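You operate a simulated robot arm through the tools that you are given. There is no shell and no other tool. Be economical: measure what you need, move in short steps, check, and stop when the job is done.

The job below is to be done with a simulated two-armed robot. You get a single attempt, and the scene is never put back.

JOB
Put the thin beige tape roll on the top of the blue bench. Take the roll labelled "150" from the top of the small table and leave it on the small green book. Put the pack marked "No 72" from the top of the grey bench on the grey book and the pack labelled "No 50" on the top of the blue bench. Take the large brown case on the work table and put it away on the bench top beside the cardboard tray. Put one of the brass corners from the front corner of the work table on the left end of the sewing table. Put the steel block that says "eyelet" from the work table on the cream board and the steel block that says "rivet" on the blue cover there. Hold the black binder on the work table steady with one hand and flip the notes label the other way with the other. Put the green pack on top of the wide white roll. Put the middle beige case on the work table away on the bench top beside the cardboard tray. Put the short cream case on the green cover on the top of the brown plate. Open the upper chest drawer. The order is free. Set down upright: roll, pack, green pack, middle beige case, short cream case.

The check looks at the end state, three seconds after you hand in, the way a careful person would. Anything else that was tipped, shoved, dropped, spilled or broken makes it a failure. Lids that push on must go on centred and level and be pressed home; caps that screw on are set level and turned clockwise until they are tight.

ROBOT AND FRAMES
Two 7-joint arms with three-finger grippers on one trunk, on a base that drives. Base frame: it is fixed to the floor where the robot stands at the start and does not move with it; the origin is under the middle of the robot, x ahead of it, y to its left, z up. Units: mm, rad, N and s.
The left shoulder is at the start at [30, 124, 983], the right one opposite. With the tool pointing down near the work surface each hand reaches from about 100 to 780 mm from the robot's upright axis, wherever it stands, measured 20 degrees to its own side. Places, roughly: bench top beside the cardboard tray [2800, 1300, 800]; black binder (6x17x22 cm) [-4700, 3500, 1000]; blue cover (20x15x1 cm) [-3500, 3500, 900]; brass corner (4x4x2 cm) [-3500, 3300, 900]; copper roll, green roll [500, -250, 750]; cream board (22x16x1 cm) [-4100, 3300, 900]; green cover (22x16x2 cm) [2800, -700, 800]; green pack [-5000, 3500, 1000]; grey book (8x17x2 cm) [2900, -1800, 800]; large brown case (15x10x9 cm) [-3300, 3300, 900]; left end of the sewing table [-5000, 1300, 800]; middle beige case (13x8x9 cm) [-5000, 3100, 900]; notes label [-4700, 3600, 1100]; orange pack, white pack, yellow pack [3000, -1250, 750]; short cream case (10x8x9 cm) [2700, 1200, 800]; small green book (13x9x2 cm) [900, -200, 800]; steel block [-3750, 3500, 1000]; thin beige tape roll (6x6x3 cm) [500, 100, 800]; top of the blue bench [-100, -3000, 800]; upper chest drawer [-4500, 8300, 500]; wide white roll (8x8x12 cm) [-5000, 3500, 1000]. Payload 2.2 kg a hand.
The tool frame of a hand sits at the grasp point between the pads (the TCP): z along the fingers, y along the line on which they close. The tips reach 28 mm beyond it. Largest opening 102 mm; the body of the gripper starts 71 mm behind the TCP.
Orientation is that of the tool frame in the base frame, as a unit quaternion [x, y, z, w]. With the fingers straight down and closing along the base's y, the tool's x points along the base's -x, its y along +y and its z along -z.

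CONTROLS
- The arms move only by the tool step_arm. It takes "left_plan", "right_plan" or both (then of equal length, played together; a hand with none holds still); each is a list of rows, each a list of 3 entries, a list of its own where there are three numbers: the shift along the base's x, y, z in mm, then the turn, a rotation vector about the base's x, y, z in rad, then the opening in per cent of the stroke, from 0 (shut) to 100 (fully open). In form: [[[dx, dy, dz], [rx, ry, rz], hand], ...]. A call has 1 to 10 rows; each row is the pose to reach, as a shift and turn from the pose commanded when the call began. A row lasts 0.2 s, in which the tool goes at most 50 mm and 0.15 rad; a call with a longer step from one row to the next is refused whole, and so is a gripper value outside its range. Where a pose cannot be reached the arm comes as near as it can. A force on the tool above 40 N (or 10 N above the force at the start of the call, whichever is more), or a blocked arm, ends the call early, and 0.2 s more pass. Each finger halts on what it meets, pressing with about 28 N; the grip force reading is that of the motor and also rises with nothing between the fingers. The clock runs only during rows and for 0.2 s after the last one: add rows that repeat a pose to give the fingers time. The reply holds the time, the measured pose of the TCP, the force on the tool along the base axes, the opening and the grip force, in the units named above and with some noise, with the torque about the TCP (base axes, N m) and any sound that the robot's microphone picked up, and new pictures: "show" is both (left out), scene, wrist or none (wrist: the cameras of the hands that moved).
- Cameras (640 x 400 px; columns grow to the right, rows downward): "scene" is now at [44.1, -15.8, 1697.1]; the picture's right is [-0.22, -0.98, 0.00], its down [-0.76, 0.17, -0.62] and it looks along [0.61, -0.14, -0.78] (base axes); focal length 276 px, centre (320, 200). "left" rides on the left gripper at [72, 38, -86] in its tool frame; the picture's right is [-0.46, 0.89, 0.00], its down [-0.60, -0.32, -0.73] and it looks along [-0.65, -0.34, 0.68] (tool axes); focal length 256 px, centre (320, 200). "right" rides on the right gripper at [69, 44, -86] in its tool frame; the picture's right is [-0.53, 0.84, 0.00], its down [-0.58, -0.36, -0.73] and it looks along [-0.62, -0.39, 0.68] (tool axes); focal length 256 px, centre (320, 200). There is no depth. A picture from a camera that has moved, and an enlarged one, comes with that camera's place and axes in the base frame and with its lens.
- move_column(by): slides the trunk up (or, below 0, down) by that many mm; the arms and the scene camera ride with it, the base frame stays. It gives what a move gives, with no picture.
- base_move(legs): drives the robot by 1 to 6 legs, each [ahead, left, turn to the left] in mm, mm and rad, along the robot's own axes; the way and the turn of a leg run together, so that a leg with both is an arc; at most 1500 mm and 3.142 rad a leg. The arms and the cameras ride along, it lands a little off, and it stops where it bumps. It gives what a move gives, and a new picture of the scene camera.
- head_to(pan, tilt): turns the head with the scene camera to pan (to the left, within 2.496 rad either way) and tilt (down, from -0.506 to 1.204), counted from straight ahead of the robot. It gives what a move gives, and a new picture of the scene camera.
- inspect(camera, box): a new picture of the part [left, top, right, bottom] of that camera's present view, enlarged. The clock stands still meanwhile.
- finish_job(): hands the job in; it is judged then, once.

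Go step by step. Nothing tells you exact positions but the pictures and the camera data: compare them with the known pose of the tool, close in by small moves and look again before you grip or let go. The budget is 567 turns and 360 pictures, counting those below and the enlarged ones. Unless the task says otherwise, let go and move clear before handing in.

The tools are called after "Call:" by a JSON object that holds its "api" and its "payload". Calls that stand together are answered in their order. step_arm: Moves the arms, as the interface text tells. Its arguments: {"type":"object","properties":{"left_plan":{"type":"array"},"right_plan":{"type":"array"},"show":{"type":"string","enum":["both","scene","wrist","none"]}},"required":[]} The other tools are called the same way: move_column (by) slides the trunk up or down; base_move (legs) drives the base; head_to (pan, tilt) turns the head that bears the scene camera; inspect (camera, box) takes an enlarged picture of a part of a camera's view; finish_job () hands the job in.

At the start:

```text
t: 0.0
left_tool_pos: [549.7, 62.8, 995.9]
left_orientation: [0.001, 1.0, 0.001, 0.0]
left_ft_force: [0.3, 1.0, 0.4]
left_wrist_torque: [-0.02, 0.0, 0.02]
left_width: 102.2
left_grasp_force: 0.1
right_tool_pos: [374.7, -322.7, 1067.2]
right_orientation: [0.0, 1.0, 0.001, 0.0]
right_ft_force: [-0.2, 0.7, -0.9]
right_wrist_torque: [0.01, 0.01, -0.02]
right_width: 102.0
right_grasp_force: 0.0
trunk travel left (down, up): [-225.0, 315.0]
robot x, y, heading: [-0.8, 1.9, -0.001]
head pan, tilt: [-0.223, 0.897]
```

scene: 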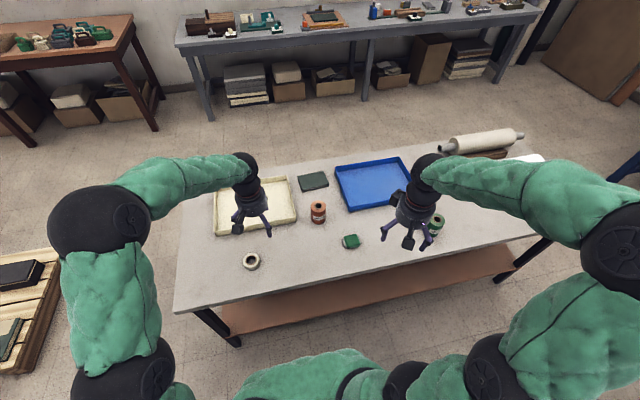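
right: 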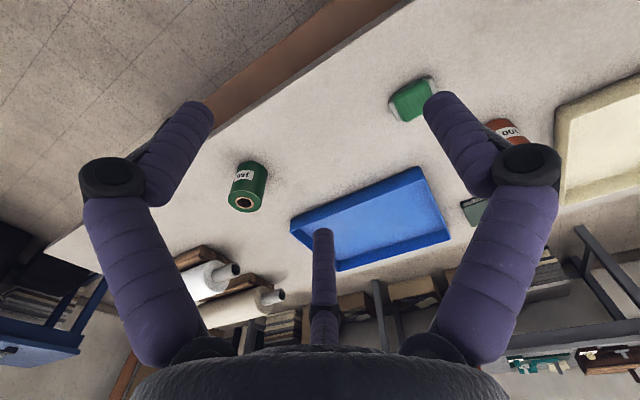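
left: 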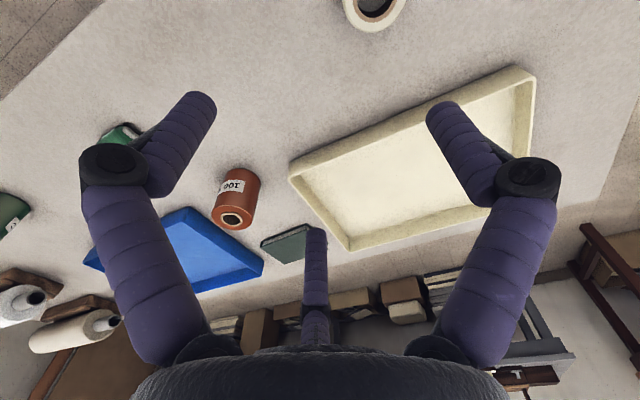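

I see the small table ahead with the beige tape roll, a copper roll, a green roll and the green book. First I read the labels on the rolls.

Call:
{"api": "inspect", "payload": {"camera": "right", "box": [200, 140, 300, 220]}}

Call:
{"api": "inspect", "payload": {"camera": "left", "box": [190, 150, 290, 240]}}

Call:
{"api": "inspect", "payload": {"camera": "scene", "box": [200, 150, 460, 290]}}

```text
5.00 times, centred on (250, 180) of right
camera zoom: at [306.3, -277.7, 1155.1], right [0.53, 0.84, 0.0], down [0.58, -0.36, 0.73], along [0.62, -0.39, -0.68], focal length 1280 px, centre (670, 300)
```

zoom: 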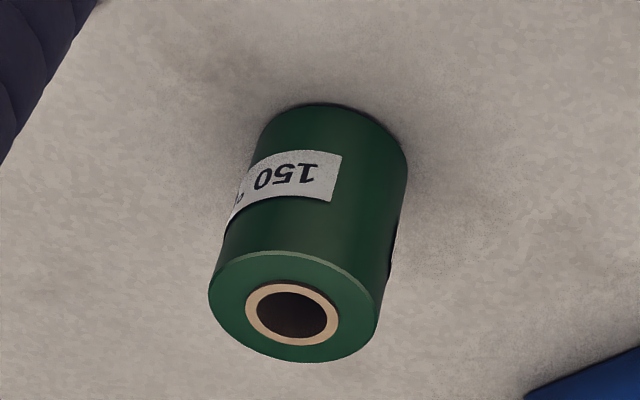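

```text
4.44 times, centred on (240, 195) of left
camera zoom: at [477.3, 99.2, 1082.3], right [0.46, 0.89, 0.0], down [0.6, -0.32, 0.73], along [0.65, -0.34, -0.68], focal length 1138 px, centre (676, 222)
```

zoom: 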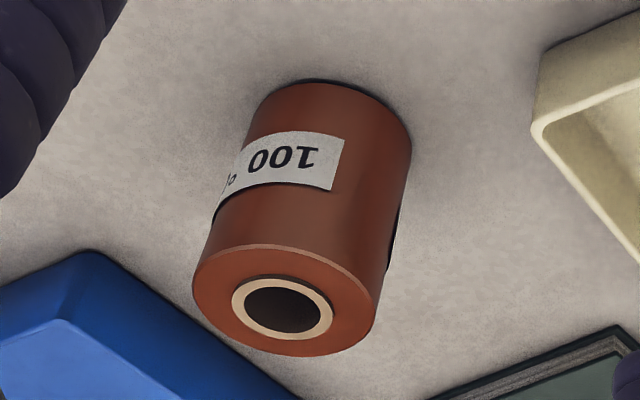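

```text
2.46 times, centred on (330, 220) of scene
camera zoom: at [44.1, -15.8, 1697.1], right [-0.22, -0.98, 0.0], down [-0.76, 0.17, -0.62], along [0.61, -0.14, -0.78], focal length 679 px, centre (295, 151)
```

zoom: 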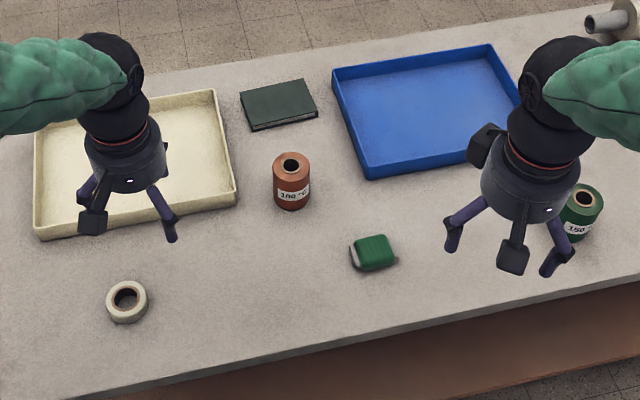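

Green is "150". I move both hands above their targets: left over the beige tape roll (about [560,127]), right near the green roll (about [513,-563]).

Call:
{"api": "step_arm", "payload": {"left_plan": [[[5, 30, -35], [0, 0, 0], 100], [[10, 64, -70], [0, 0, 0], 100], [[10, 64, -110], [0, 0, 0], 100], [[10, 64, -136], [0, 0, 0], 100], [[10, 64, -136], [0, 0, 0], 100], [[10, 64, -136], [0, 0, 0], 100], [[10, 64, -136], [0, 0, 0], 100]], "right_plan": [[[20, -35, -15], [0, 0, 0], 100], [[40, -70, -30], [0, 0, 0], 100], [[60, -105, -45], [0, 0, 0], 100], [[80, -140, -60], [0, 0, 0], 100], [[100, -175, -75], [0, 0, 0], 100], [[120, -210, -90], [0, 0, 0], 100], [[138, -240, -107], [0, 0, 0], 100]], "show": "both"}}

```text
t: 1.6
left_tool_pos: [559.6, 125.0, 859.1]
left_orientation: [0.0, 1.0, 0.0, -0.001]
left_ft_force: [0.2, -0.5, -0.2]
left_wrist_torque: [-0.02, 0.04, 0.01]
left_width: 102.1
left_grasp_force: 0.1
right_tool_pos: [513.0, -563.8, 958.4]
right_orientation: [0.0, 1.0, 0.0, 0.0]
right_ft_force: [1.5, -0.1, 0.1]
right_wrist_torque: [0.02, 0.01, 0.0]
right_width: 102.0
right_grasp_force: 0.1
trunk travel left (down, up): [-225.0, 315.0]
robot x, y, heading: [0.5, 1.5, -0.003]
head pan, tilt: [-0.223, 0.897]
camera scene: at [45.3, -17.1, 1697.0], right [-0.22, -0.97, 0.0], down [-0.76, 0.17, -0.62], along [0.61, -0.14, -0.78], focal length 276 px, centre (320, 200)
camera right: at [444.4, -518.9, 1046.5], right [0.53, 0.84, 0.0], down [0.58, -0.37, 0.73], along [0.62, -0.39, -0.68], focal length 256 px, centre (320, 200)
camera left: at [488.0, 161.9, 945.0], right [0.47, 0.89, 0.0], down [0.6, -0.32, 0.73], along [0.65, -0.34, -0.68], focal length 256 px, centre (320, 200)
```

scene: 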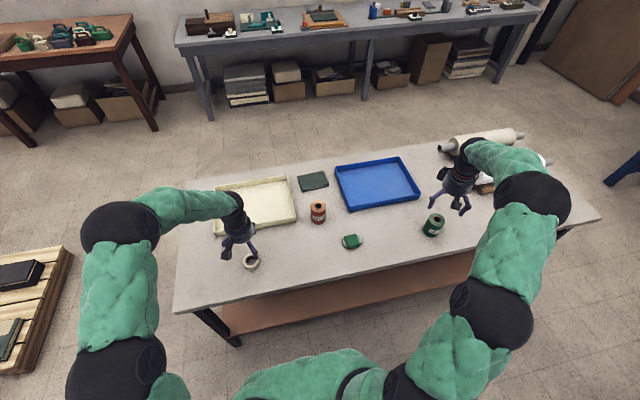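
right: 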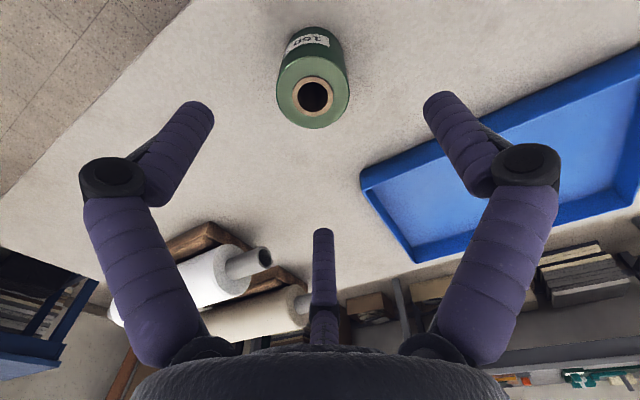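
left: 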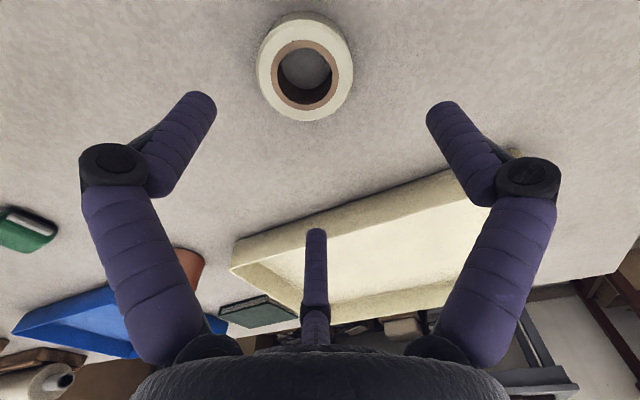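

The pictures show what looks like three prongs per hand, so I check how the fingers move by partly closing the right hand while centring the left over the tape.

Call:
{"api": "step_arm", "payload": {"right_plan": [[[0, 0, 0], [0, 0, 0], 60], [[0, 0, 0], [0, 0, 0], 30], [[0, 0, 0], [0, 0, 0], 30], [[0, 0, 0], [0, 0, 0], 30]], "show": "wrist"}}

Call:
{"api": "inspect", "payload": {"camera": "scene", "box": [400, 130, 520, 220]}}

```text
t: 2.6
left_tool_pos: [559.4, 126.8, 859.2]
left_orientation: [0.0, 1.0, 0.0, 0.0]
left_ft_force: [0.2, -0.1, 0.2]
left_wrist_torque: [-0.04, -0.02, 0.04]
left_width: 102.1
left_grasp_force: 0.1
right_tool_pos: [511.3, -562.4, 960.8]
right_orientation: [0.0, 1.0, 0.0, 0.001]
right_ft_force: [-0.7, 0.5, 0.0]
right_wrist_torque: [0.01, 0.04, -0.02]
right_width: 30.9
right_grasp_force: 0.0
trunk travel left (down, up): [-225.0, 315.0]
robot x, y, heading: [1.8, 0.1, 0.002]
head pan, tilt: [-0.223, 0.897]
camera right: at [443.6, -517.7, 1047.5], right [0.53, 0.84, 0.0], down [0.58, -0.36, 0.73], along [0.62, -0.39, -0.68], focal length 256 px, centre (320, 200)
```

right: 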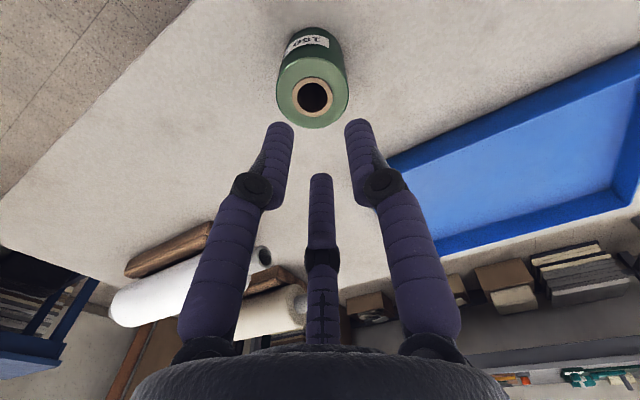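

```text
4.44 times, centred on (460, 175) of scene
camera zoom: at [44.1, -15.7, 1697.1], right [-0.22, -0.98, 0.0], down [-0.76, 0.17, -0.62], along [0.61, -0.14, -0.78], focal length 1226 px, centre (-302, 311)
```

zoom: 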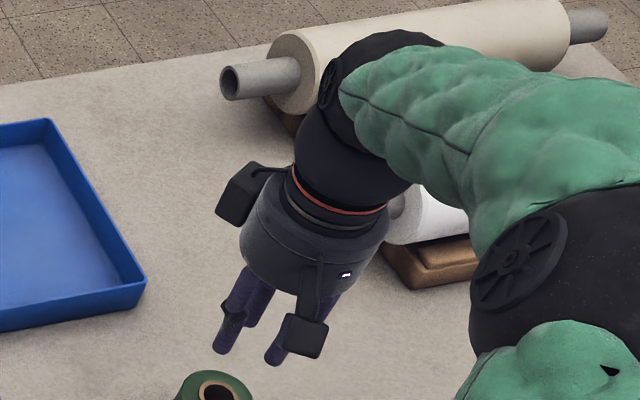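

All prongs close concentrically on the TCP. The tape is at about (540,125), table about z 742; I lower the left hand part way and line the right hand up over the green roll at about (517,-566).

Call:
{"api": "step_arm", "payload": {"left_plan": [[[-19, -2, -10], [0, 0, 0], 100], [[-19, -2, -40], [0, 0, 0], 100], [[-19, -2, -40], [0, 0, 0], 100], [[-19, -2, -40], [0, 0, 0], 100]], "right_plan": [[[4, -3, 0], [0, 0, 0], 60], [[4, -3, 0], [0, 0, 0], 100], [[4, -3, -30], [0, 0, 0], 100], [[4, -3, -50], [0, 0, 0], 100]], "show": "wrist"}}

```text
t: 3.6
left_tool_pos: [539.7, 124.4, 820.4]
left_orientation: [0.001, 1.0, 0.0, 0.0]
left_ft_force: [-0.2, -0.1, 0.4]
left_wrist_torque: [0.01, 0.01, -0.03]
left_width: 102.0
left_grasp_force: 0.0
right_tool_pos: [517.0, -565.6, 909.9]
right_orientation: [0.0, 1.0, -0.001, 0.0]
right_ft_force: [0.9, -0.3, 0.0]
right_wrist_torque: [0.04, -0.03, 0.03]
right_width: 102.0
right_grasp_force: 0.0
trunk travel left (down, up): [-225.0, 315.0]
robot x, y, heading: [2.7, -4.5, 0.003]
head pan, tilt: [-0.223, 0.897]
camera right: at [448.6, -520.4, 997.5], right [0.53, 0.84, 0.0], down [0.58, -0.36, 0.73], along [0.62, -0.39, -0.68], focal length 256 px, centre (320, 200)
camera left: at [468.8, 161.3, 906.0], right [0.46, 0.89, 0.0], down [0.6, -0.32, 0.73], along [0.65, -0.34, -0.68], focal length 256 px, centre (320, 200)
```

right: 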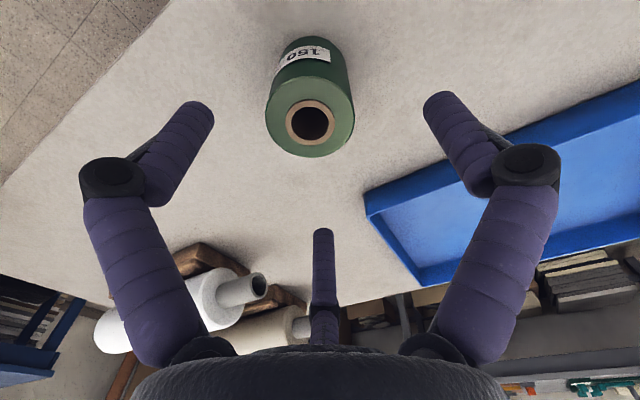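
left: 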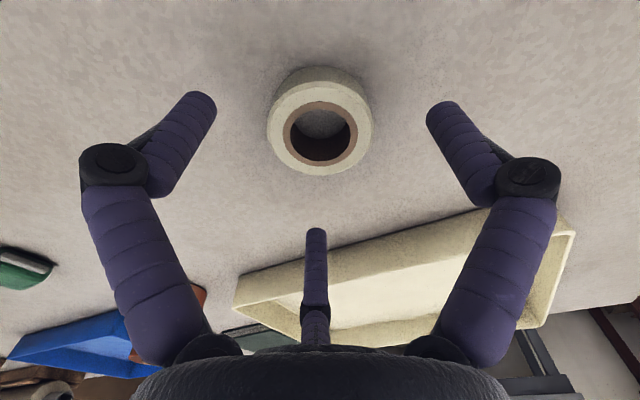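

Both are almost centred. I lower both hands to gripping height and close.

Call:
{"api": "step_arm", "payload": {"left_plan": [[[0, 0, -20], [0, 0, 0], 100], [[0, 0, -35], [0, 0, 0], 100], [[0, 0, -47], [0, 0, 0], 100], [[0, 0, -47], [0, 0, 0], 100], [[0, 0, -47], [0, 0, 0], 70], [[0, 0, -47], [0, 0, 0], 50], [[0, 0, -47], [0, 0, 0], 30], [[0, 0, -47], [0, 0, 0], 30], [[0, 0, -47], [0, 0, 0], 20]], "right_plan": [[[-3, -4, -20], [0, 0, 0], 100], [[-3, -4, -50], [0, 0, 0], 100], [[-3, -4, -75], [0, 0, 0], 100], [[-3, -4, -79], [0, 0, 0], 100], [[-3, -4, -79], [0, 0, 0], 70], [[-3, -4, -79], [0, 0, 0], 50], [[-3, -4, -79], [0, 0, 0], 30], [[-3, -4, -79], [0, 0, 0], 30], [[-3, -4, -79], [0, 0, 0], 20]], "show": "wrist"}}

```text
t: 4.8
left_tool_pos: [532.8, 119.2, 784.7]
left_orientation: [-0.001, 1.0, 0.002, 0.001]
left_ft_force: [-43.5, -25.3, 88.7]
left_wrist_torque: [-2.78, 4.55, 0.29]
left_width: 67.6
left_grasp_force: 43.5
right_tool_pos: [507.1, -572.6, 835.0]
right_orientation: [0.0, 1.0, 0.001, 0.005]
right_ft_force: [-0.2, -1.2, 0.2]
right_wrist_torque: [-0.03, -0.03, -0.01]
right_width: 71.6
right_grasp_force: 0.1
trunk travel left (down, up): [-225.0, 315.0]
robot x, y, heading: [-2.9, -2.0, 0.004]
head pan, tilt: [-0.223, 0.897]
stopped in row 5 (left hand): the force on the tool passed its limit at 58 N (the readings are from after the stop); the commanded pose is now the measured one
camera right: at [438.2, -527.7, 922.0], right [0.54, 0.84, 0.01], down [0.57, -0.37, 0.74], along [0.62, -0.39, -0.68], focal length 256 px, centre (320, 200)
camera left: at [460.2, 155.3, 869.8], right [0.46, 0.89, 0.0], down [0.6, -0.32, 0.73], along [0.65, -0.34, -0.68], focal length 256 px, centre (320, 200)
```

right: 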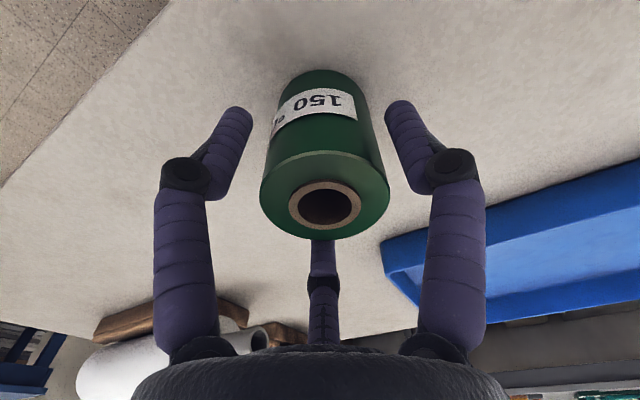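
left: 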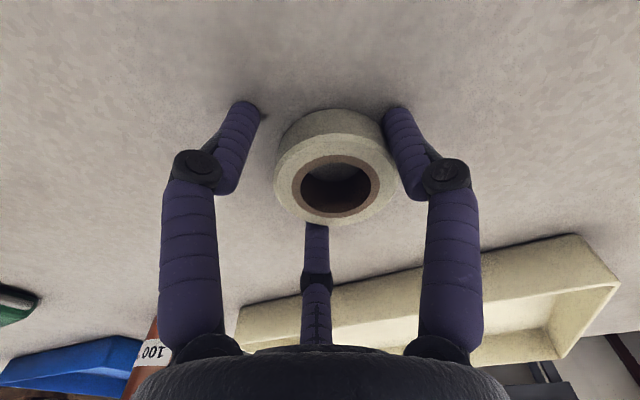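

The left hand pressed on the table; I lift it 10 mm and reopen a bit to reset, then look at forces.

Call:
{"api": "step_arm", "payload": {"left_plan": [[[0, 0, 5], [0, 0, 0], 75], [[0, 0, 12], [0, 0, 0], 90], [[6, 4, 12], [0, 0, 0], 100], [[6, 4, 12], [0, 0, 0], 100]], "show": "wrist"}}

```text
t: 5.8
left_tool_pos: [545.6, 128.1, 786.7]
left_orientation: [-0.001, 1.0, 0.0, -0.001]
left_ft_force: [0.2, -0.8, 0.4]
left_wrist_torque: [-0.02, 0.01, 0.03]
left_width: 102.1
left_grasp_force: 0.0
right_tool_pos: [514.2, -568.5, 832.3]
right_orientation: [0.0, 1.0, -0.001, 0.0]
right_ft_force: [0.2, 0.5, 0.5]
right_wrist_torque: [0.0, 0.02, 0.01]
right_width: 71.0
right_grasp_force: 0.0
trunk travel left (down, up): [-225.0, 315.0]
robot x, y, heading: [1.9, -1.1, -0.001]
head pan, tilt: [-0.223, 0.897]
camera left: at [474.1, 164.5, 872.6], right [0.46, 0.89, 0.0], down [0.61, -0.32, 0.73], along [0.65, -0.34, -0.68], focal length 256 px, centre (320, 200)
```

left: 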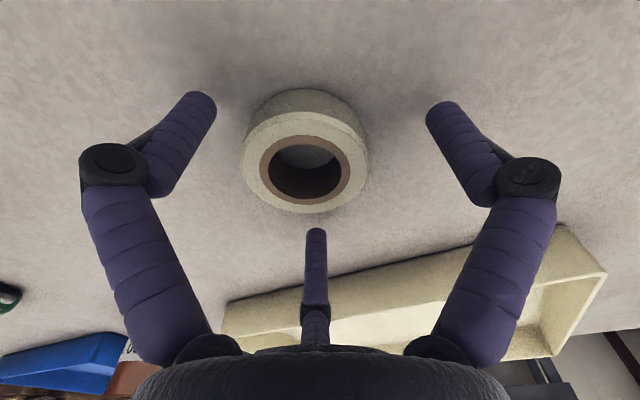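

The tape got nudged to about (554,115). I recentre the left hand at the present height and close both hands gently.

Call:
{"api": "step_arm", "payload": {"left_plan": [[[8, -12, 0], [0, 0, 0], 100], [[8, -12, 0], [0, 0, 0], 100], [[8, -12, 0], [0, 0, 0], 80], [[8, -12, 0], [0, 0, 0], 60], [[8, -12, 0], [0, 0, 0], 50], [[8, -12, 0], [0, 0, 0], 40], [[8, -12, 0], [0, 0, 0], 30], [[8, -12, 0], [0, 0, 0], 30]], "right_plan": [[[0, 0, 0], [0, 0, 0], 70], [[0, 0, 0], [0, 0, 0], 65], [[0, 0, 0], [0, 0, 0], 60], [[0, 0, 0], [0, 0, 0], 50], [[0, 0, 0], [0, 0, 0], 40], [[0, 0, 0], [0, 0, 0], 30], [[0, 0, 0], [0, 0, 0], 20], [[0, 0, 0], [0, 0, 0], 20]], "show": "wrist"}}

```text
t: 7.6
left_tool_pos: [553.9, 115.4, 786.4]
left_orientation: [-0.001, 1.0, 0.0, 0.0]
left_ft_force: [-0.2, 0.2, 2.3]
left_wrist_torque: [-0.04, 0.06, -0.03]
left_width: 68.6
left_grasp_force: 27.9
right_tool_pos: [513.2, -570.5, 832.3]
right_orientation: [0.001, 1.0, -0.001, 0.001]
right_ft_force: [-0.6, -0.5, 1.2]
right_wrist_torque: [-0.01, 0.02, 0.05]
right_width: 61.9
right_grasp_force: 28.1
trunk travel left (down, up): [-225.0, 315.0]
robot x, y, heading: [0.6, 1.4, -0.005]
head pan, tilt: [-0.223, 0.897]
camera right: at [445.2, -525.3, 918.8], right [0.53, 0.84, 0.0], down [0.57, -0.36, 0.73], along [0.62, -0.39, -0.68], focal length 256 px, centre (320, 200)
camera left: at [482.6, 152.4, 872.9], right [0.46, 0.89, 0.0], down [0.61, -0.32, 0.73], along [0.65, -0.34, -0.68], focal length 256 px, centre (320, 200)
```

right: 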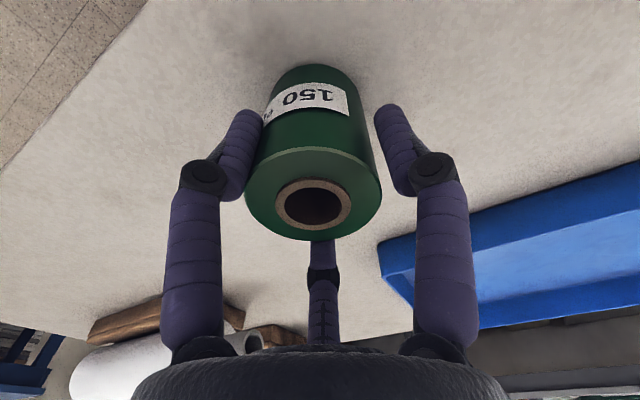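
left: 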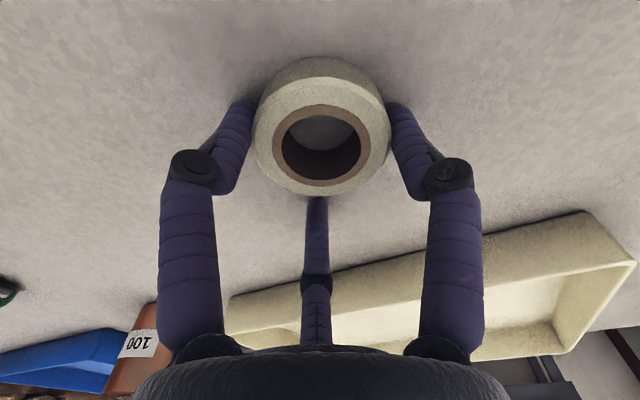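

Both grips read about 28 N. I lift both straight up and check.

Call:
{"api": "step_arm", "payload": {"left_plan": [[[0, 0, 10], [0, 0, 0], 30], [[0, 0, 40], [0, 0, 0], 30], [[0, 0, 80], [0, 0, 0], 30], [[0, 0, 120], [0, 0, 0], 30], [[0, 0, 120], [0, 0, 0], 30]], "right_plan": [[[0, 0, 10], [0, 0, 0], 20], [[0, 0, 30], [0, 0, 0], 20], [[0, 0, 60], [0, 0, 0], 20], [[0, 0, 80], [0, 0, 0], 20], [[0, 0, 80], [0, 0, 0], 20]], "show": "both"}}

```text
t: 8.8
left_tool_pos: [553.2, 114.4, 906.0]
left_orientation: [-0.001, 1.0, 0.0, -0.001]
left_ft_force: [-0.6, -0.7, -0.5]
left_wrist_torque: [-0.01, 0.0, -0.02]
left_width: 68.8
left_grasp_force: 28.1
right_tool_pos: [514.4, -569.3, 910.8]
right_orientation: [0.0, 1.0, 0.0, 0.001]
right_ft_force: [0.1, -0.5, -1.6]
right_wrist_torque: [0.01, 0.03, 0.01]
right_width: 61.4
right_grasp_force: 28.2
trunk travel left (down, up): [-225.0, 315.0]
robot x, y, heading: [-0.7, -1.2, 0.003]
head pan, tilt: [-0.223, 0.897]
camera scene: at [45.0, -16.1, 1697.0], right [-0.22, -0.98, 0.0], down [-0.76, 0.17, -0.62], along [0.61, -0.14, -0.78], focal length 276 px, centre (320, 200)
camera right: at [445.9, -525.1, 998.7], right [0.53, 0.85, 0.0], down [0.58, -0.36, 0.73], along [0.62, -0.39, -0.68], focal length 256 px, centre (320, 200)
camera left: at [481.9, 152.3, 992.2], right [0.46, 0.89, 0.0], down [0.61, -0.32, 0.73], along [0.65, -0.34, -0.68], focal length 256 px, centre (320, 200)
```

scene: 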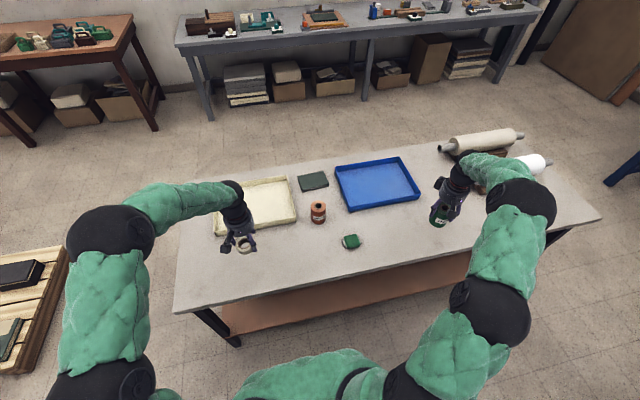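
right: 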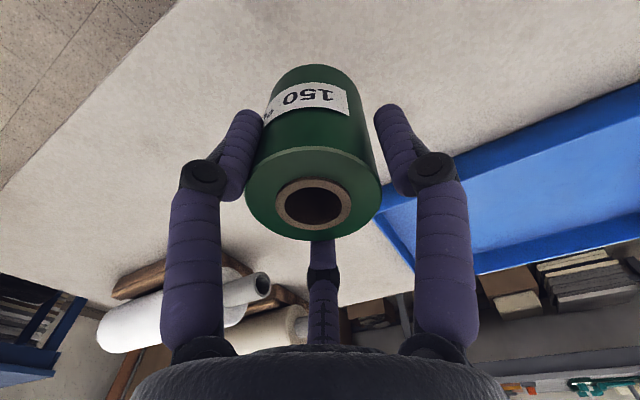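
left: 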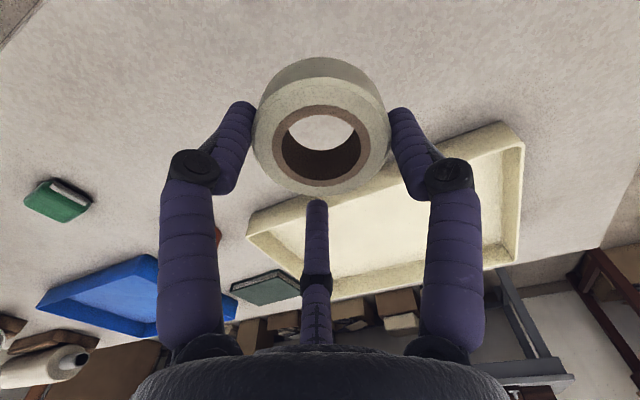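

Both are held. The book (about [899,-179]) is out of reach from here, so I tuck the arms in and then drive round the left end of the table to its far side.

Call:
{"api": "step_arm", "payload": {"left_plan": [[[-30, 10, 20], [0, 0, 0], 30], [[-60, 20, 40], [0, 0, 0], 30], [[-90, 30, 60], [0, 0, 0], 30], [[-120, 40, 80], [0, 0, 0], 30], [[-150, 50, 95], [0, 0, 0], 30], [[-150, 50, 95], [0, 0, 0], 30], [[-150, 50, 95], [0, 0, 0], 30], [[-150, 50, 95], [0, 0, 0], 30]], "right_plan": [[[-14, 35, 15], [0, 0, 0], 20], [[-28, 75, 30], [0, 0, 0], 20], [[-42, 115, 45], [0, 0, 0], 20], [[-56, 155, 60], [0, 0, 0], 20], [[-70, 195, 75], [0, 0, 0], 20], [[-84, 235, 85], [0, 0, 0], 20], [[-100, 280, 90], [0, 0, 0], 20], [[-110, 320, 90], [0, 0, 0], 20]], "show": "none"}}

Call:
{"api": "head_to", "payload": {"pan": 0.9, "tilt": 0.6}}

```text
t: 10.6
left_tool_pos: [404.5, 166.4, 1002.5]
left_orientation: [0.0, 1.0, 0.0, 0.0]
left_ft_force: [-0.6, -0.1, -0.9]
left_wrist_torque: [-0.04, -0.02, 0.02]
left_width: 68.5
left_grasp_force: 27.6
right_tool_pos: [403.3, -250.0, 1002.2]
right_orientation: [0.0, 1.0, -0.001, 0.001]
right_ft_force: [0.1, -0.6, -2.1]
right_wrist_torque: [0.02, 0.01, -0.01]
right_width: 61.2
right_grasp_force: 27.7
trunk travel left (down, up): [-225.0, 315.0]
robot x, y, heading: [-1.0, -0.4, 0.002]
head pan, tilt: [-0.223, 0.897]
```

```text
t: 11.9
left_tool_pos: [404.9, 166.1, 1002.6]
left_orientation: [-0.001, 1.0, 0.0, 0.0]
left_ft_force: [-1.3, 0.1, -0.7]
left_wrist_torque: [0.0, 0.0, -0.01]
left_width: 68.5
left_grasp_force: 27.8
right_tool_pos: [403.5, -249.4, 1002.1]
right_orientation: [-0.001, 1.0, -0.001, 0.0]
right_ft_force: [-0.6, 0.0, -1.8]
right_wrist_torque: [0.01, 0.01, -0.01]
right_width: 61.2
right_grasp_force: 27.6
trunk travel left (down, up): [-225.0, 315.0]
robot x, y, heading: [-3.1, 3.4, -0.002]
head pan, tilt: [0.901, 0.6]
camera scene: at [25.3, 70.2, 1721.6], right [0.78, -0.62, 0.0], down [-0.35, -0.44, -0.82], along [0.51, 0.65, -0.57], focal length 276 px, centre (320, 200)
```

scene: 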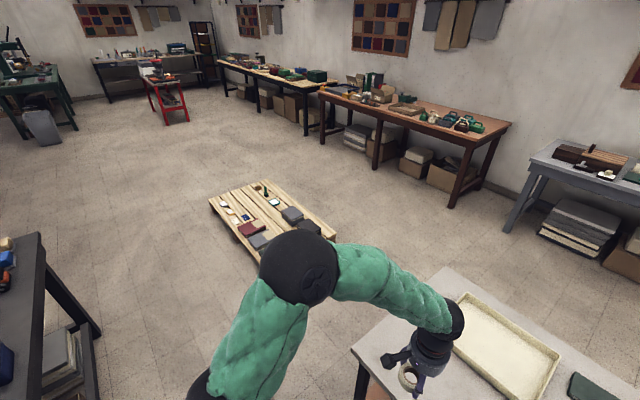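

The way is clear: pallet beyond y 1400, table end at y 400. I drive left, ahead, turn about and slide along the far side of the table.

Call:
{"api": "base_move", "payload": {"legs": [[0, 880, 0], [1500, 0, 0], [0, 0, 1.571], [0, 0, 1.571], [0, 1250, 0]]}}

Call:
{"api": "head_to", "payload": {"pan": 0.0, "tilt": 0.9}}

```text
t: 37.2
left_tool_pos: [1116.3, -541.1, 1001.4]
left_orientation: [1.0, 0.016, 0.0, 0.0]
left_ft_force: [0.7, -0.1, -0.7]
left_wrist_torque: [0.02, 0.01, 0.03]
left_width: 67.1
left_grasp_force: 28.0
right_tool_pos: [1103.4, -126.0, 1001.4]
right_orientation: [1.0, 0.015, -0.001, -0.001]
right_ft_force: [0.9, -0.8, 0.1]
right_wrist_torque: [0.02, 0.01, -0.01]
right_width: 58.8
right_grasp_force: 28.3
trunk travel left (down, up): [-225.0, 315.0]
robot x, y, heading: [1517.2, -362.1, -3.108]
head pan, tilt: [0.901, 0.6]
camera scene: at [1491.6, -431.9, 1721.5], right [-0.8, 0.6, 0.0], down [0.34, 0.45, -0.82], along [-0.49, -0.66, -0.57], focal length 276 px, centre (320, 200)
```

scene: 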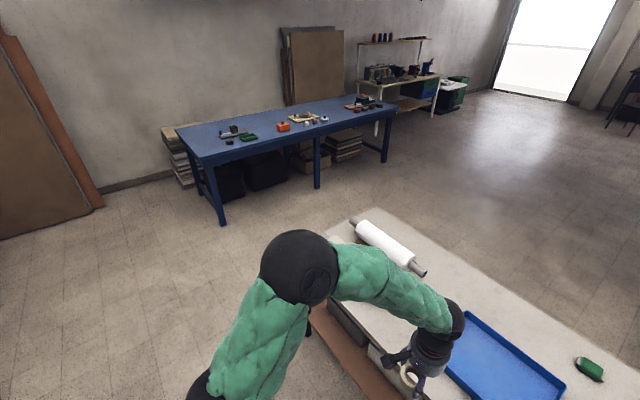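

```text
t: 38.4
left_tool_pos: [1116.9, -539.5, 1002.1]
left_orientation: [1.0, 0.017, 0.002, 0.0]
left_ft_force: [0.5, 0.6, -0.1]
left_wrist_torque: [0.0, -0.01, -0.01]
left_width: 67.5
left_grasp_force: 28.1
right_tool_pos: [1103.5, -124.0, 1001.5]
right_orientation: [1.0, 0.015, -0.001, 0.0]
right_ft_force: [-0.4, 0.0, -0.1]
right_wrist_torque: [0.01, 0.0, 0.02]
right_width: 58.7
right_grasp_force: 27.4
trunk travel left (down, up): [-225.0, 315.0]
robot x, y, heading: [1514.3, -362.3, -3.112]
head pan, tilt: [0.0, 0.901]
camera scene: at [1468.9, -362.9, 1696.8], right [-0.03, 1.0, 0.0], down [0.78, 0.02, -0.62], along [-0.62, -0.02, -0.78], focal length 276 px, centre (320, 200)
```

scene: 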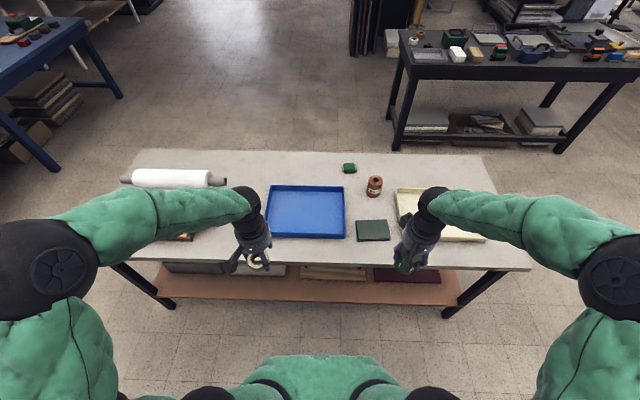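

The book centre is at about (871,-171). I bring the roll over it at safe height and lower to 900.

Call:
{"api": "step_arm", "payload": {"right_plan": [[[-45, -10, 0], [0, 0, 0], 20], [[-90, -20, 0], [0, 0, 0], 20], [[-135, -30, 0], [0, 0, 0], 20], [[-180, -40, -10], [0, 0, 0], 20], [[-225, -47, -20], [0, 0, 0], 20], [[-232, -47, -60], [0, 0, 0], 20], [[-232, -47, -100], [0, 0, 0], 20], [[-232, -47, -110], [0, 0, 0], 20], [[-232, -47, -110], [0, 0, 0], 20]], "show": "both"}}

```text
t: 40.4
left_tool_pos: [1115.5, -541.3, 1002.3]
left_orientation: [1.0, 0.016, 0.001, 0.0]
left_ft_force: [-0.3, -0.3, -0.1]
left_wrist_torque: [0.0, 0.02, 0.03]
left_width: 67.2
left_grasp_force: 28.0
right_tool_pos: [872.4, -171.9, 890.5]
right_orientation: [1.0, 0.015, -0.001, -0.001]
right_ft_force: [0.6, -0.4, -0.9]
right_wrist_torque: [0.0, 0.0, 0.0]
right_width: 58.7
right_grasp_force: 27.7
trunk travel left (down, up): [-225.0, 315.0]
robot x, y, heading: [1512.3, -364.1, -3.111]
head pan, tilt: [0.0, 0.901]
camera scene: at [1468.5, -362.9, 1696.8], right [-0.03, 1.0, 0.0], down [0.78, 0.02, -0.62], along [-0.62, -0.02, -0.78], focal length 276 px, centre (320, 200)
camera right: at [942.9, -213.3, 978.0], right [-0.51, -0.86, 0.0], down [-0.59, 0.35, 0.73], along [-0.63, 0.37, -0.68], focal length 256 px, centre (320, 200)
```

scene: 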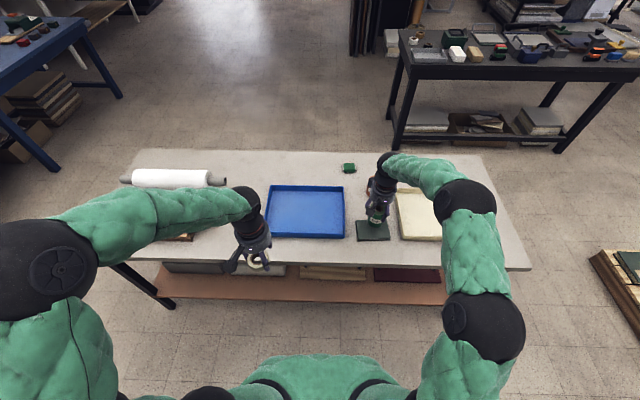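
right: 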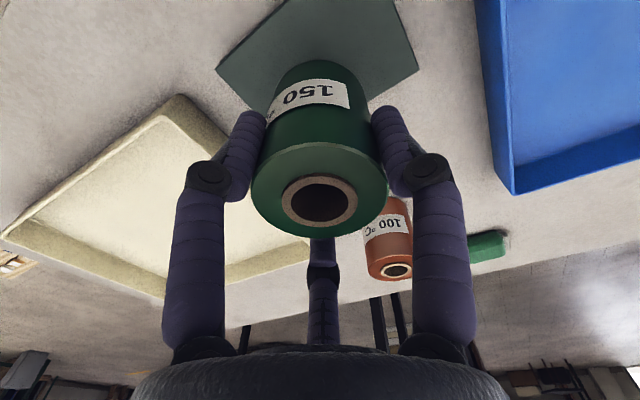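

The roll is over the book's centre. I lower in small steps until it touches.

Call:
{"api": "step_arm", "payload": {"right_plan": [[[3, 0, -15], [0, 0, 0], 20], [[3, 0, -25], [0, 0, 0], 20], [[3, 0, -30], [0, 0, 0], 20], [[3, 0, -34], [0, 0, 0], 20], [[3, 0, -36], [0, 0, 0], 20], [[3, 0, -36], [0, 0, 0], 20]], "show": "wrist"}}

```text
t: 41.8
left_tool_pos: [1115.6, -541.9, 1002.4]
left_orientation: [1.0, 0.016, 0.002, 0.0]
left_ft_force: [-0.2, 0.2, -0.9]
left_wrist_torque: [0.01, -0.03, 0.02]
left_width: 67.2
left_grasp_force: 28.3
right_tool_pos: [874.3, -172.1, 856.2]
right_orientation: [1.0, 0.015, 0.0, -0.001]
right_ft_force: [0.1, 0.0, 0.1]
right_wrist_torque: [0.01, -0.01, 0.01]
right_width: 58.6
right_grasp_force: 28.2
trunk travel left (down, up): [-225.0, 315.0]
robot x, y, heading: [1517.3, -365.5, -3.11]
head pan, tilt: [0.0, 0.901]
camera right: at [945.7, -212.7, 942.4], right [-0.51, -0.86, 0.0], down [-0.59, 0.35, 0.73], along [-0.63, 0.37, -0.68], focal length 256 px, centre (320, 200)
```

right: 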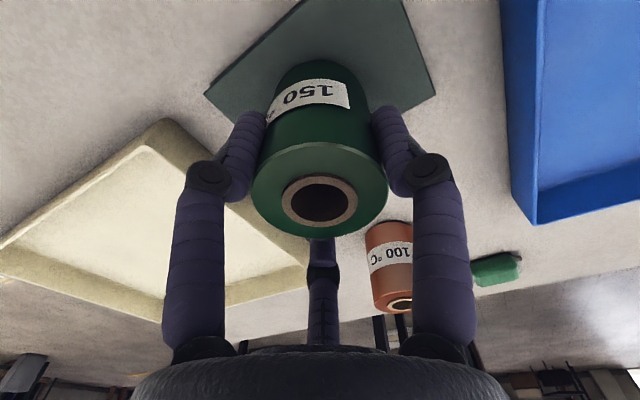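

No contact yet. Lower further by small increments.

Call:
{"api": "step_arm", "payload": {"right_plan": [[[0, 0, -2], [0, 0, 0], 20], [[0, 0, -4], [0, 0, 0], 20], [[0, 0, -5], [0, 0, 0], 20], [[0, 0, -6], [0, 0, 0], 20], [[0, 0, -6], [0, 0, 0], 20]], "show": "none"}}

```text
t: 43.0
left_tool_pos: [1116.1, -540.3, 1002.5]
left_orientation: [1.0, 0.017, 0.001, 0.0]
left_ft_force: [0.4, 0.1, -0.7]
left_wrist_torque: [0.0, 0.0, 0.02]
left_width: 67.3
left_grasp_force: 27.7
right_tool_pos: [874.8, -172.1, 851.7]
right_orientation: [1.0, 0.015, -0.002, -0.001]
right_ft_force: [1.9, 0.1, 6.1]
right_wrist_torque: [0.05, 0.13, 0.0]
right_width: 58.8
right_grasp_force: 27.7
trunk travel left (down, up): [-225.0, 315.0]
robot x, y, heading: [1511.4, -358.7, -3.109]
head pan, tilt: [0.0, 0.901]
```

Contact at 6 N: the roll stands on the book. I open and rise.

Call:
{"api": "step_arm", "payload": {"right_plan": [[[0, 0, 0], [0, 0, 0], 65], [[0, 0, 0], [0, 0, 0], 80], [[0, 0, 0], [0, 0, 0], 100], [[0, 0, 0], [0, 0, 0], 100], [[0, 0, 0], [0, 0, 0], 100], [[0, 0, 40], [0, 0, 0], 100], [[0, 0, 80], [0, 0, 0], 100], [[0, 0, 120], [0, 0, 0], 100], [[40, 0, 150], [0, 0, 0], 100]], "show": "wrist"}}

```text
t: 45.0
left_tool_pos: [1117.7, -541.4, 1003.2]
left_orientation: [1.0, 0.017, 0.0, 0.0]
left_ft_force: [0.7, 0.2, 0.1]
left_wrist_torque: [0.01, 0.03, 0.01]
left_width: 67.4
left_grasp_force: 27.3
right_tool_pos: [916.9, -173.0, 1000.3]
right_orientation: [1.0, 0.015, -0.002, -0.001]
right_ft_force: [1.6, 0.8, -0.5]
right_wrist_torque: [0.03, 0.04, 0.0]
right_width: 102.2
right_grasp_force: 0.0
trunk travel left (down, up): [-225.0, 315.0]
robot x, y, heading: [1514.0, -361.1, -3.11]
head pan, tilt: [0.0, 0.901]
camera right: at [988.2, -213.3, 1087.4], right [-0.51, -0.86, 0.0], down [-0.59, 0.35, 0.73], along [-0.63, 0.37, -0.68], focal length 256 px, centre (320, 200)
```

right: 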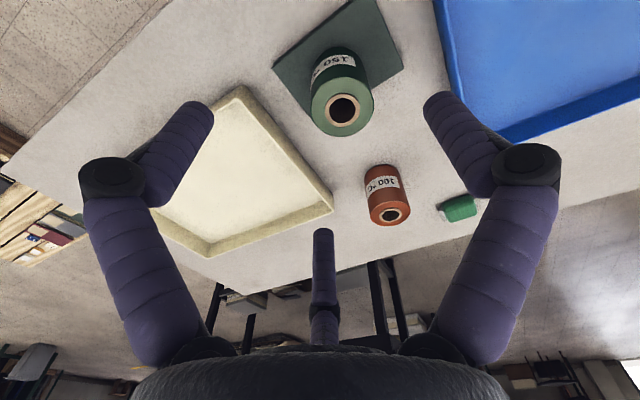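

The roll stands upright on the book. I tuck the right hand in, turn to the grey bench and drive to about (2000,-1300).

Call:
{"api": "step_arm", "payload": {"right_plan": [[[45, 5, 0], [0, 0, 0], 100], [[90, 10, 0], [0, 0, 0], 100], [[135, 20, 0], [0, 0, 0], 100], [[180, 40, 0], [0, 0, 0], 100], [[190, 45, 0], [0, 0, 0], 100]], "show": "none"}}

Call:
{"api": "base_move", "payload": {"legs": [[-200, 0, 0], [0, 0, 1.571], [0, 0, 1.55], [200, -950, 0]]}}

Call:
{"api": "head_to", "payload": {"pan": 0.0, "tilt": 0.75}}

```text
t: 46.2
left_tool_pos: [1115.0, -541.1, 1003.2]
left_orientation: [1.0, 0.017, 0.001, 0.0]
left_ft_force: [-0.4, -0.5, -0.4]
left_wrist_torque: [0.0, -0.01, 0.01]
left_width: 67.1
left_grasp_force: 28.2
right_tool_pos: [1104.7, -126.1, 999.3]
right_orientation: [1.0, 0.016, -0.001, 0.0]
right_ft_force: [0.4, 0.2, -0.1]
right_wrist_torque: [-0.01, -0.01, -0.04]
right_width: 102.1
right_grasp_force: 0.0
trunk travel left (down, up): [-225.0, 315.0]
robot x, y, heading: [1514.0, -363.4, -3.113]
head pan, tilt: [0.0, 0.901]
```

```text
t: 60.0
left_tool_pos: [2321.7, -1130.9, 1003.8]
left_orientation: [-0.002, 1.0, 0.0, 0.0]
left_ft_force: [0.0, 0.1, -0.8]
left_wrist_torque: [0.04, 0.01, -0.02]
left_width: 58.4
left_grasp_force: 28.2
right_tool_pos: [2321.5, -1546.8, 999.3]
right_orientation: [0.0, 1.0, 0.0, 0.001]
right_ft_force: [-0.6, -0.1, -0.1]
right_wrist_torque: [0.0, 0.01, 0.05]
right_width: 101.8
right_grasp_force: 0.0
trunk travel left (down, up): [-225.0, 315.0]
robot x, y, heading: [1919.2, -1297.7, 0.003]
head pan, tilt: [0.0, 0.901]
camera scene: at [1964.3, -1297.9, 1696.8], right [0.0, -1.0, 0.0], down [-0.78, 0.0, -0.62], along [0.62, 0.0, -0.78], focal length 276 px, centre (320, 200)
```

scene: 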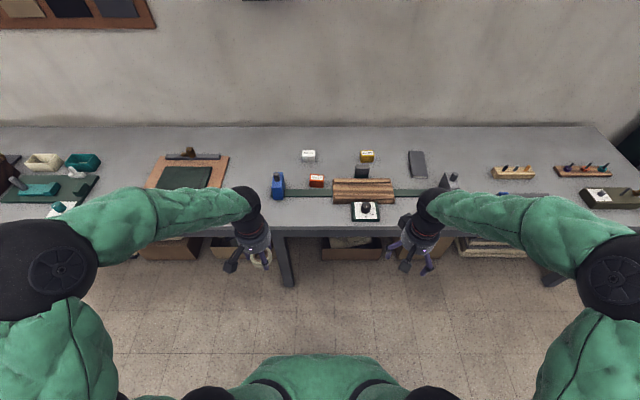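

```text
t: 60.7
left_tool_pos: [2323.0, -1132.0, 1001.8]
left_orientation: [-0.002, 1.0, 0.0, -0.001]
left_ft_force: [0.4, -0.6, 0.0]
left_wrist_torque: [0.01, -0.01, 0.0]
left_width: 58.3
left_grasp_force: 28.1
right_tool_pos: [2321.5, -1546.2, 999.9]
right_orientation: [-0.001, 1.0, -0.001, 0.001]
right_ft_force: [0.1, -0.6, 0.3]
right_wrist_torque: [-0.02, -0.01, 0.02]
right_width: 101.8
right_grasp_force: 0.1
trunk travel left (down, up): [-225.0, 315.0]
robot x, y, heading: [1921.3, -1296.5, 0.005]
head pan, tilt: [0.0, 0.75]
camera scene: at [1971.5, -1297.2, 1708.6], right [0.0, -1.0, 0.0], down [-0.68, 0.0, -0.73], along [0.73, 0.0, -0.68], focal length 276 px, centre (320, 200)
```

scene: 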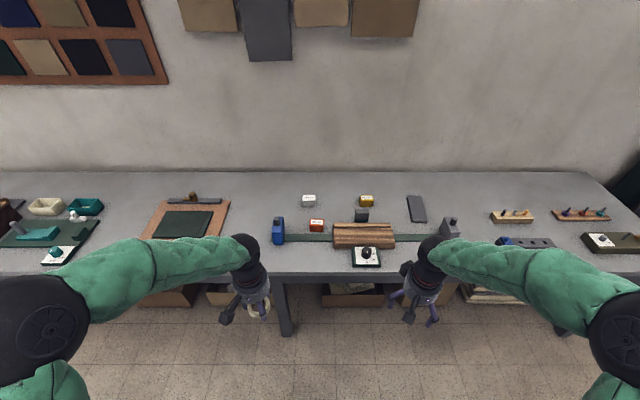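

Packs white, yellow and orange lie ahead, the grey book to their right. The left grip width changed, so I check the tape and read the pack labels.

Call:
{"api": "inspect", "payload": {"camera": "left", "box": [0, 0, 640, 400]}}

Call:
{"api": "inspect", "payload": {"camera": "scene", "box": [270, 180, 450, 275]}}

Call:
{"api": "inspect", "payload": {"camera": "scene", "box": [295, 188, 385, 238]}}

```text
1.00 times, centred on (320, 200) of left (not enlarged: the box is as wide or as high as the picture)
camera zoom: at [2250.4, -1095.3, 1087.5], right [0.46, 0.89, 0.0], down [0.61, -0.32, 0.73], along [0.65, -0.34, -0.68], focal length 256 px, centre (320, 200)
```

zoom: 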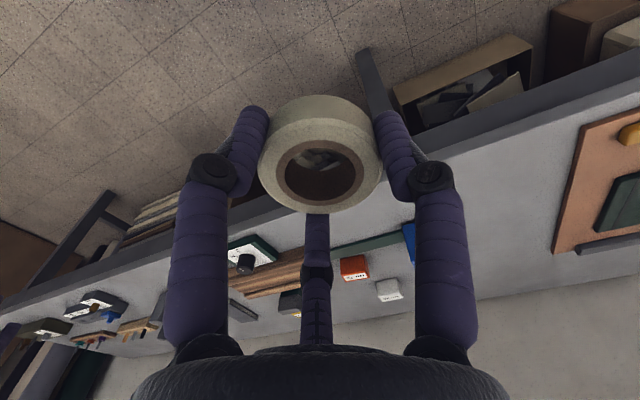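

```text
3.56 times, centred on (360, 228) of scene
camera zoom: at [1971.5, -1297.2, 1708.6], right [0.0, -1.0, 0.0], down [-0.68, 0.0, -0.73], along [0.73, 0.0, -0.68], focal length 981 px, centre (178, 102)
```

zoom: 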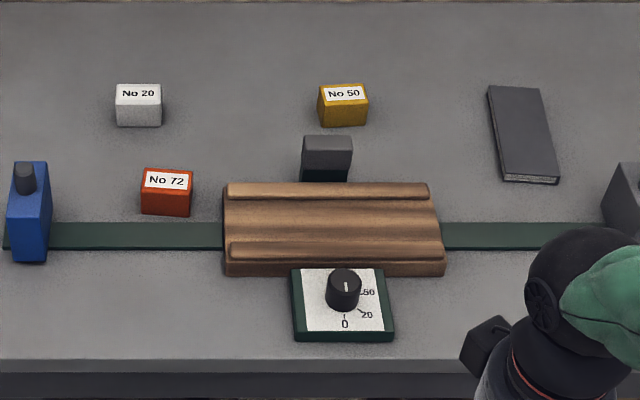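

```text
7.11 times, centred on (340, 213) of scene
camera zoom: at [1971.5, -1297.2, 1708.6], right [0.0, -1.0, 0.0], down [-0.68, 0.0, -0.73], along [0.73, 0.0, -0.68], focal length 1962 px, centre (178, 108)
```

zoom: 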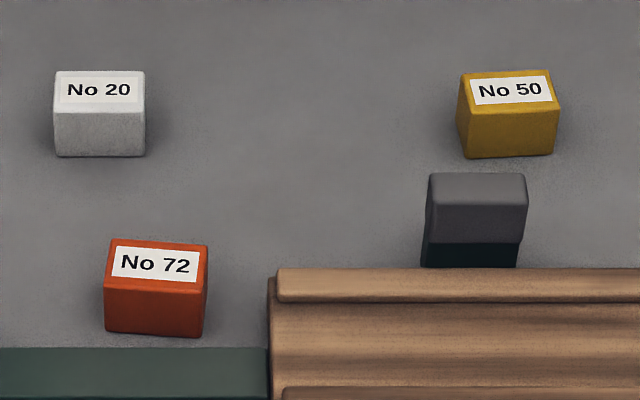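

Orange is "No 72" (about [2817,-1285]), yellow is "No 50" ([2981,-1528]). I check how far the robot's base sticks out before closing on the bench.

Call:
{"api": "head_to", "payload": {"pan": 0.0, "tilt": 1.2}}

```text
t: 61.6
left_tool_pos: [2321.0, -1131.9, 1002.3]
left_orientation: [-0.002, 1.0, 0.0, -0.001]
left_ft_force: [-0.1, 0.1, -0.1]
left_wrist_torque: [0.01, 0.01, 0.0]
left_width: 58.4
left_grasp_force: 28.2
right_tool_pos: [2322.4, -1547.1, 999.3]
right_orientation: [-0.001, 1.0, -0.001, 0.001]
right_ft_force: [0.3, -0.3, 0.4]
right_wrist_torque: [0.0, -0.02, 0.02]
right_width: 102.1
right_grasp_force: 0.1
trunk travel left (down, up): [-225.0, 315.0]
robot x, y, heading: [1921.1, -1296.7, -0.001]
head pan, tilt: [0.0, 1.201]
camera scene: at [1944.7, -1297.4, 1677.0], right [0.0, -1.0, 0.0], down [-0.93, 0.0, -0.36], along [0.36, 0.0, -0.93], focal length 276 px, centre (320, 200)
```

scene: 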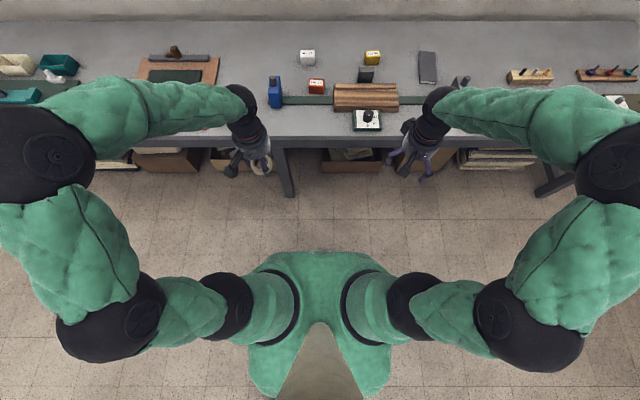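

Base is inside about 330 mm. I drive 310 mm closer.

Call:
{"api": "base_move", "payload": {"legs": [[310, 0, 0]]}}

Call:
{"api": "head_to", "payload": {"pan": 0.0, "tilt": 0.9}}

```text
t: 63.7
left_tool_pos: [2634.0, -1132.9, 1001.6]
left_orientation: [0.001, 1.0, -0.001, -0.002]
left_ft_force: [0.5, -0.6, 0.1]
left_wrist_torque: [0.0, 0.03, 0.01]
left_width: 58.7
left_grasp_force: 28.2
right_tool_pos: [2630.7, -1547.5, 999.1]
right_orientation: [0.001, 1.0, -0.001, 0.002]
right_ft_force: [0.2, 0.6, -0.1]
right_wrist_torque: [0.0, 0.06, 0.02]
right_width: 102.0
right_grasp_force: 0.1
trunk travel left (down, up): [-225.0, 315.0]
robot x, y, heading: [2228.4, -1294.7, -0.002]
head pan, tilt: [0.0, 1.201]
camera scene: at [2256.1, -1297.4, 1676.9], right [0.0, -1.0, 0.0], down [-0.93, 0.0, -0.36], along [0.36, 0.0, -0.93], focal length 276 px, centre (320, 200)
```

scene: 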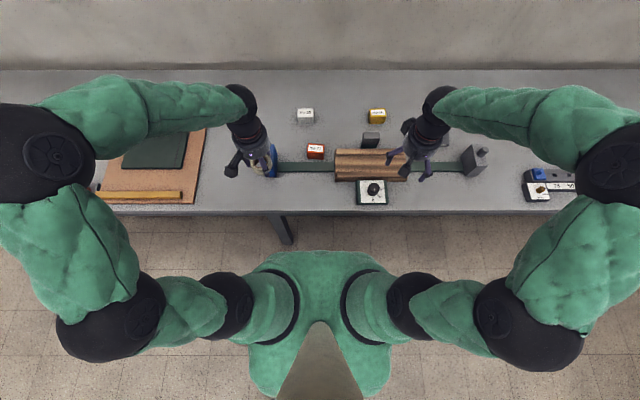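

```text
t: 64.5
left_tool_pos: [2632.2, -1133.0, 1001.4]
left_orientation: [-0.001, 1.0, 0.0, -0.001]
left_ft_force: [0.1, 0.4, -0.5]
left_wrist_torque: [-0.01, 0.02, -0.01]
left_width: 58.3
left_grasp_force: 27.9
right_tool_pos: [2631.0, -1548.3, 999.7]
right_orientation: [0.0, 1.0, -0.001, 0.001]
right_ft_force: [-0.8, -0.9, 0.7]
right_wrist_torque: [0.0, -0.01, 0.0]
right_width: 101.8
right_grasp_force: 0.0
trunk travel left (down, up): [-225.0, 315.0]
robot x, y, heading: [2228.4, -1295.4, 0.001]
head pan, tilt: [0.0, 0.901]
camera scene: at [2274.3, -1297.5, 1696.7], right [0.0, -1.0, 0.0], down [-0.78, 0.0, -0.62], along [0.62, 0.0, -0.78], focal length 276 px, centre (320, 200)
```

scene: 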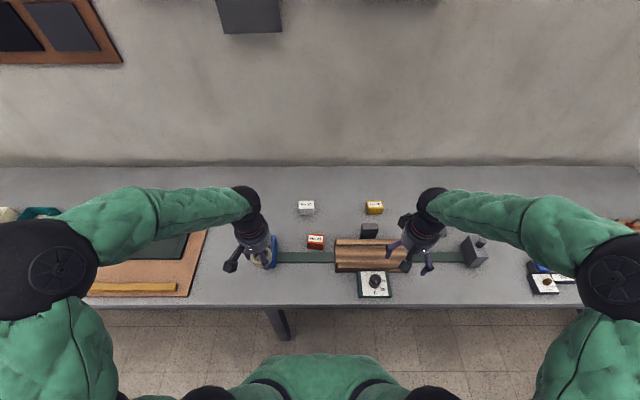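

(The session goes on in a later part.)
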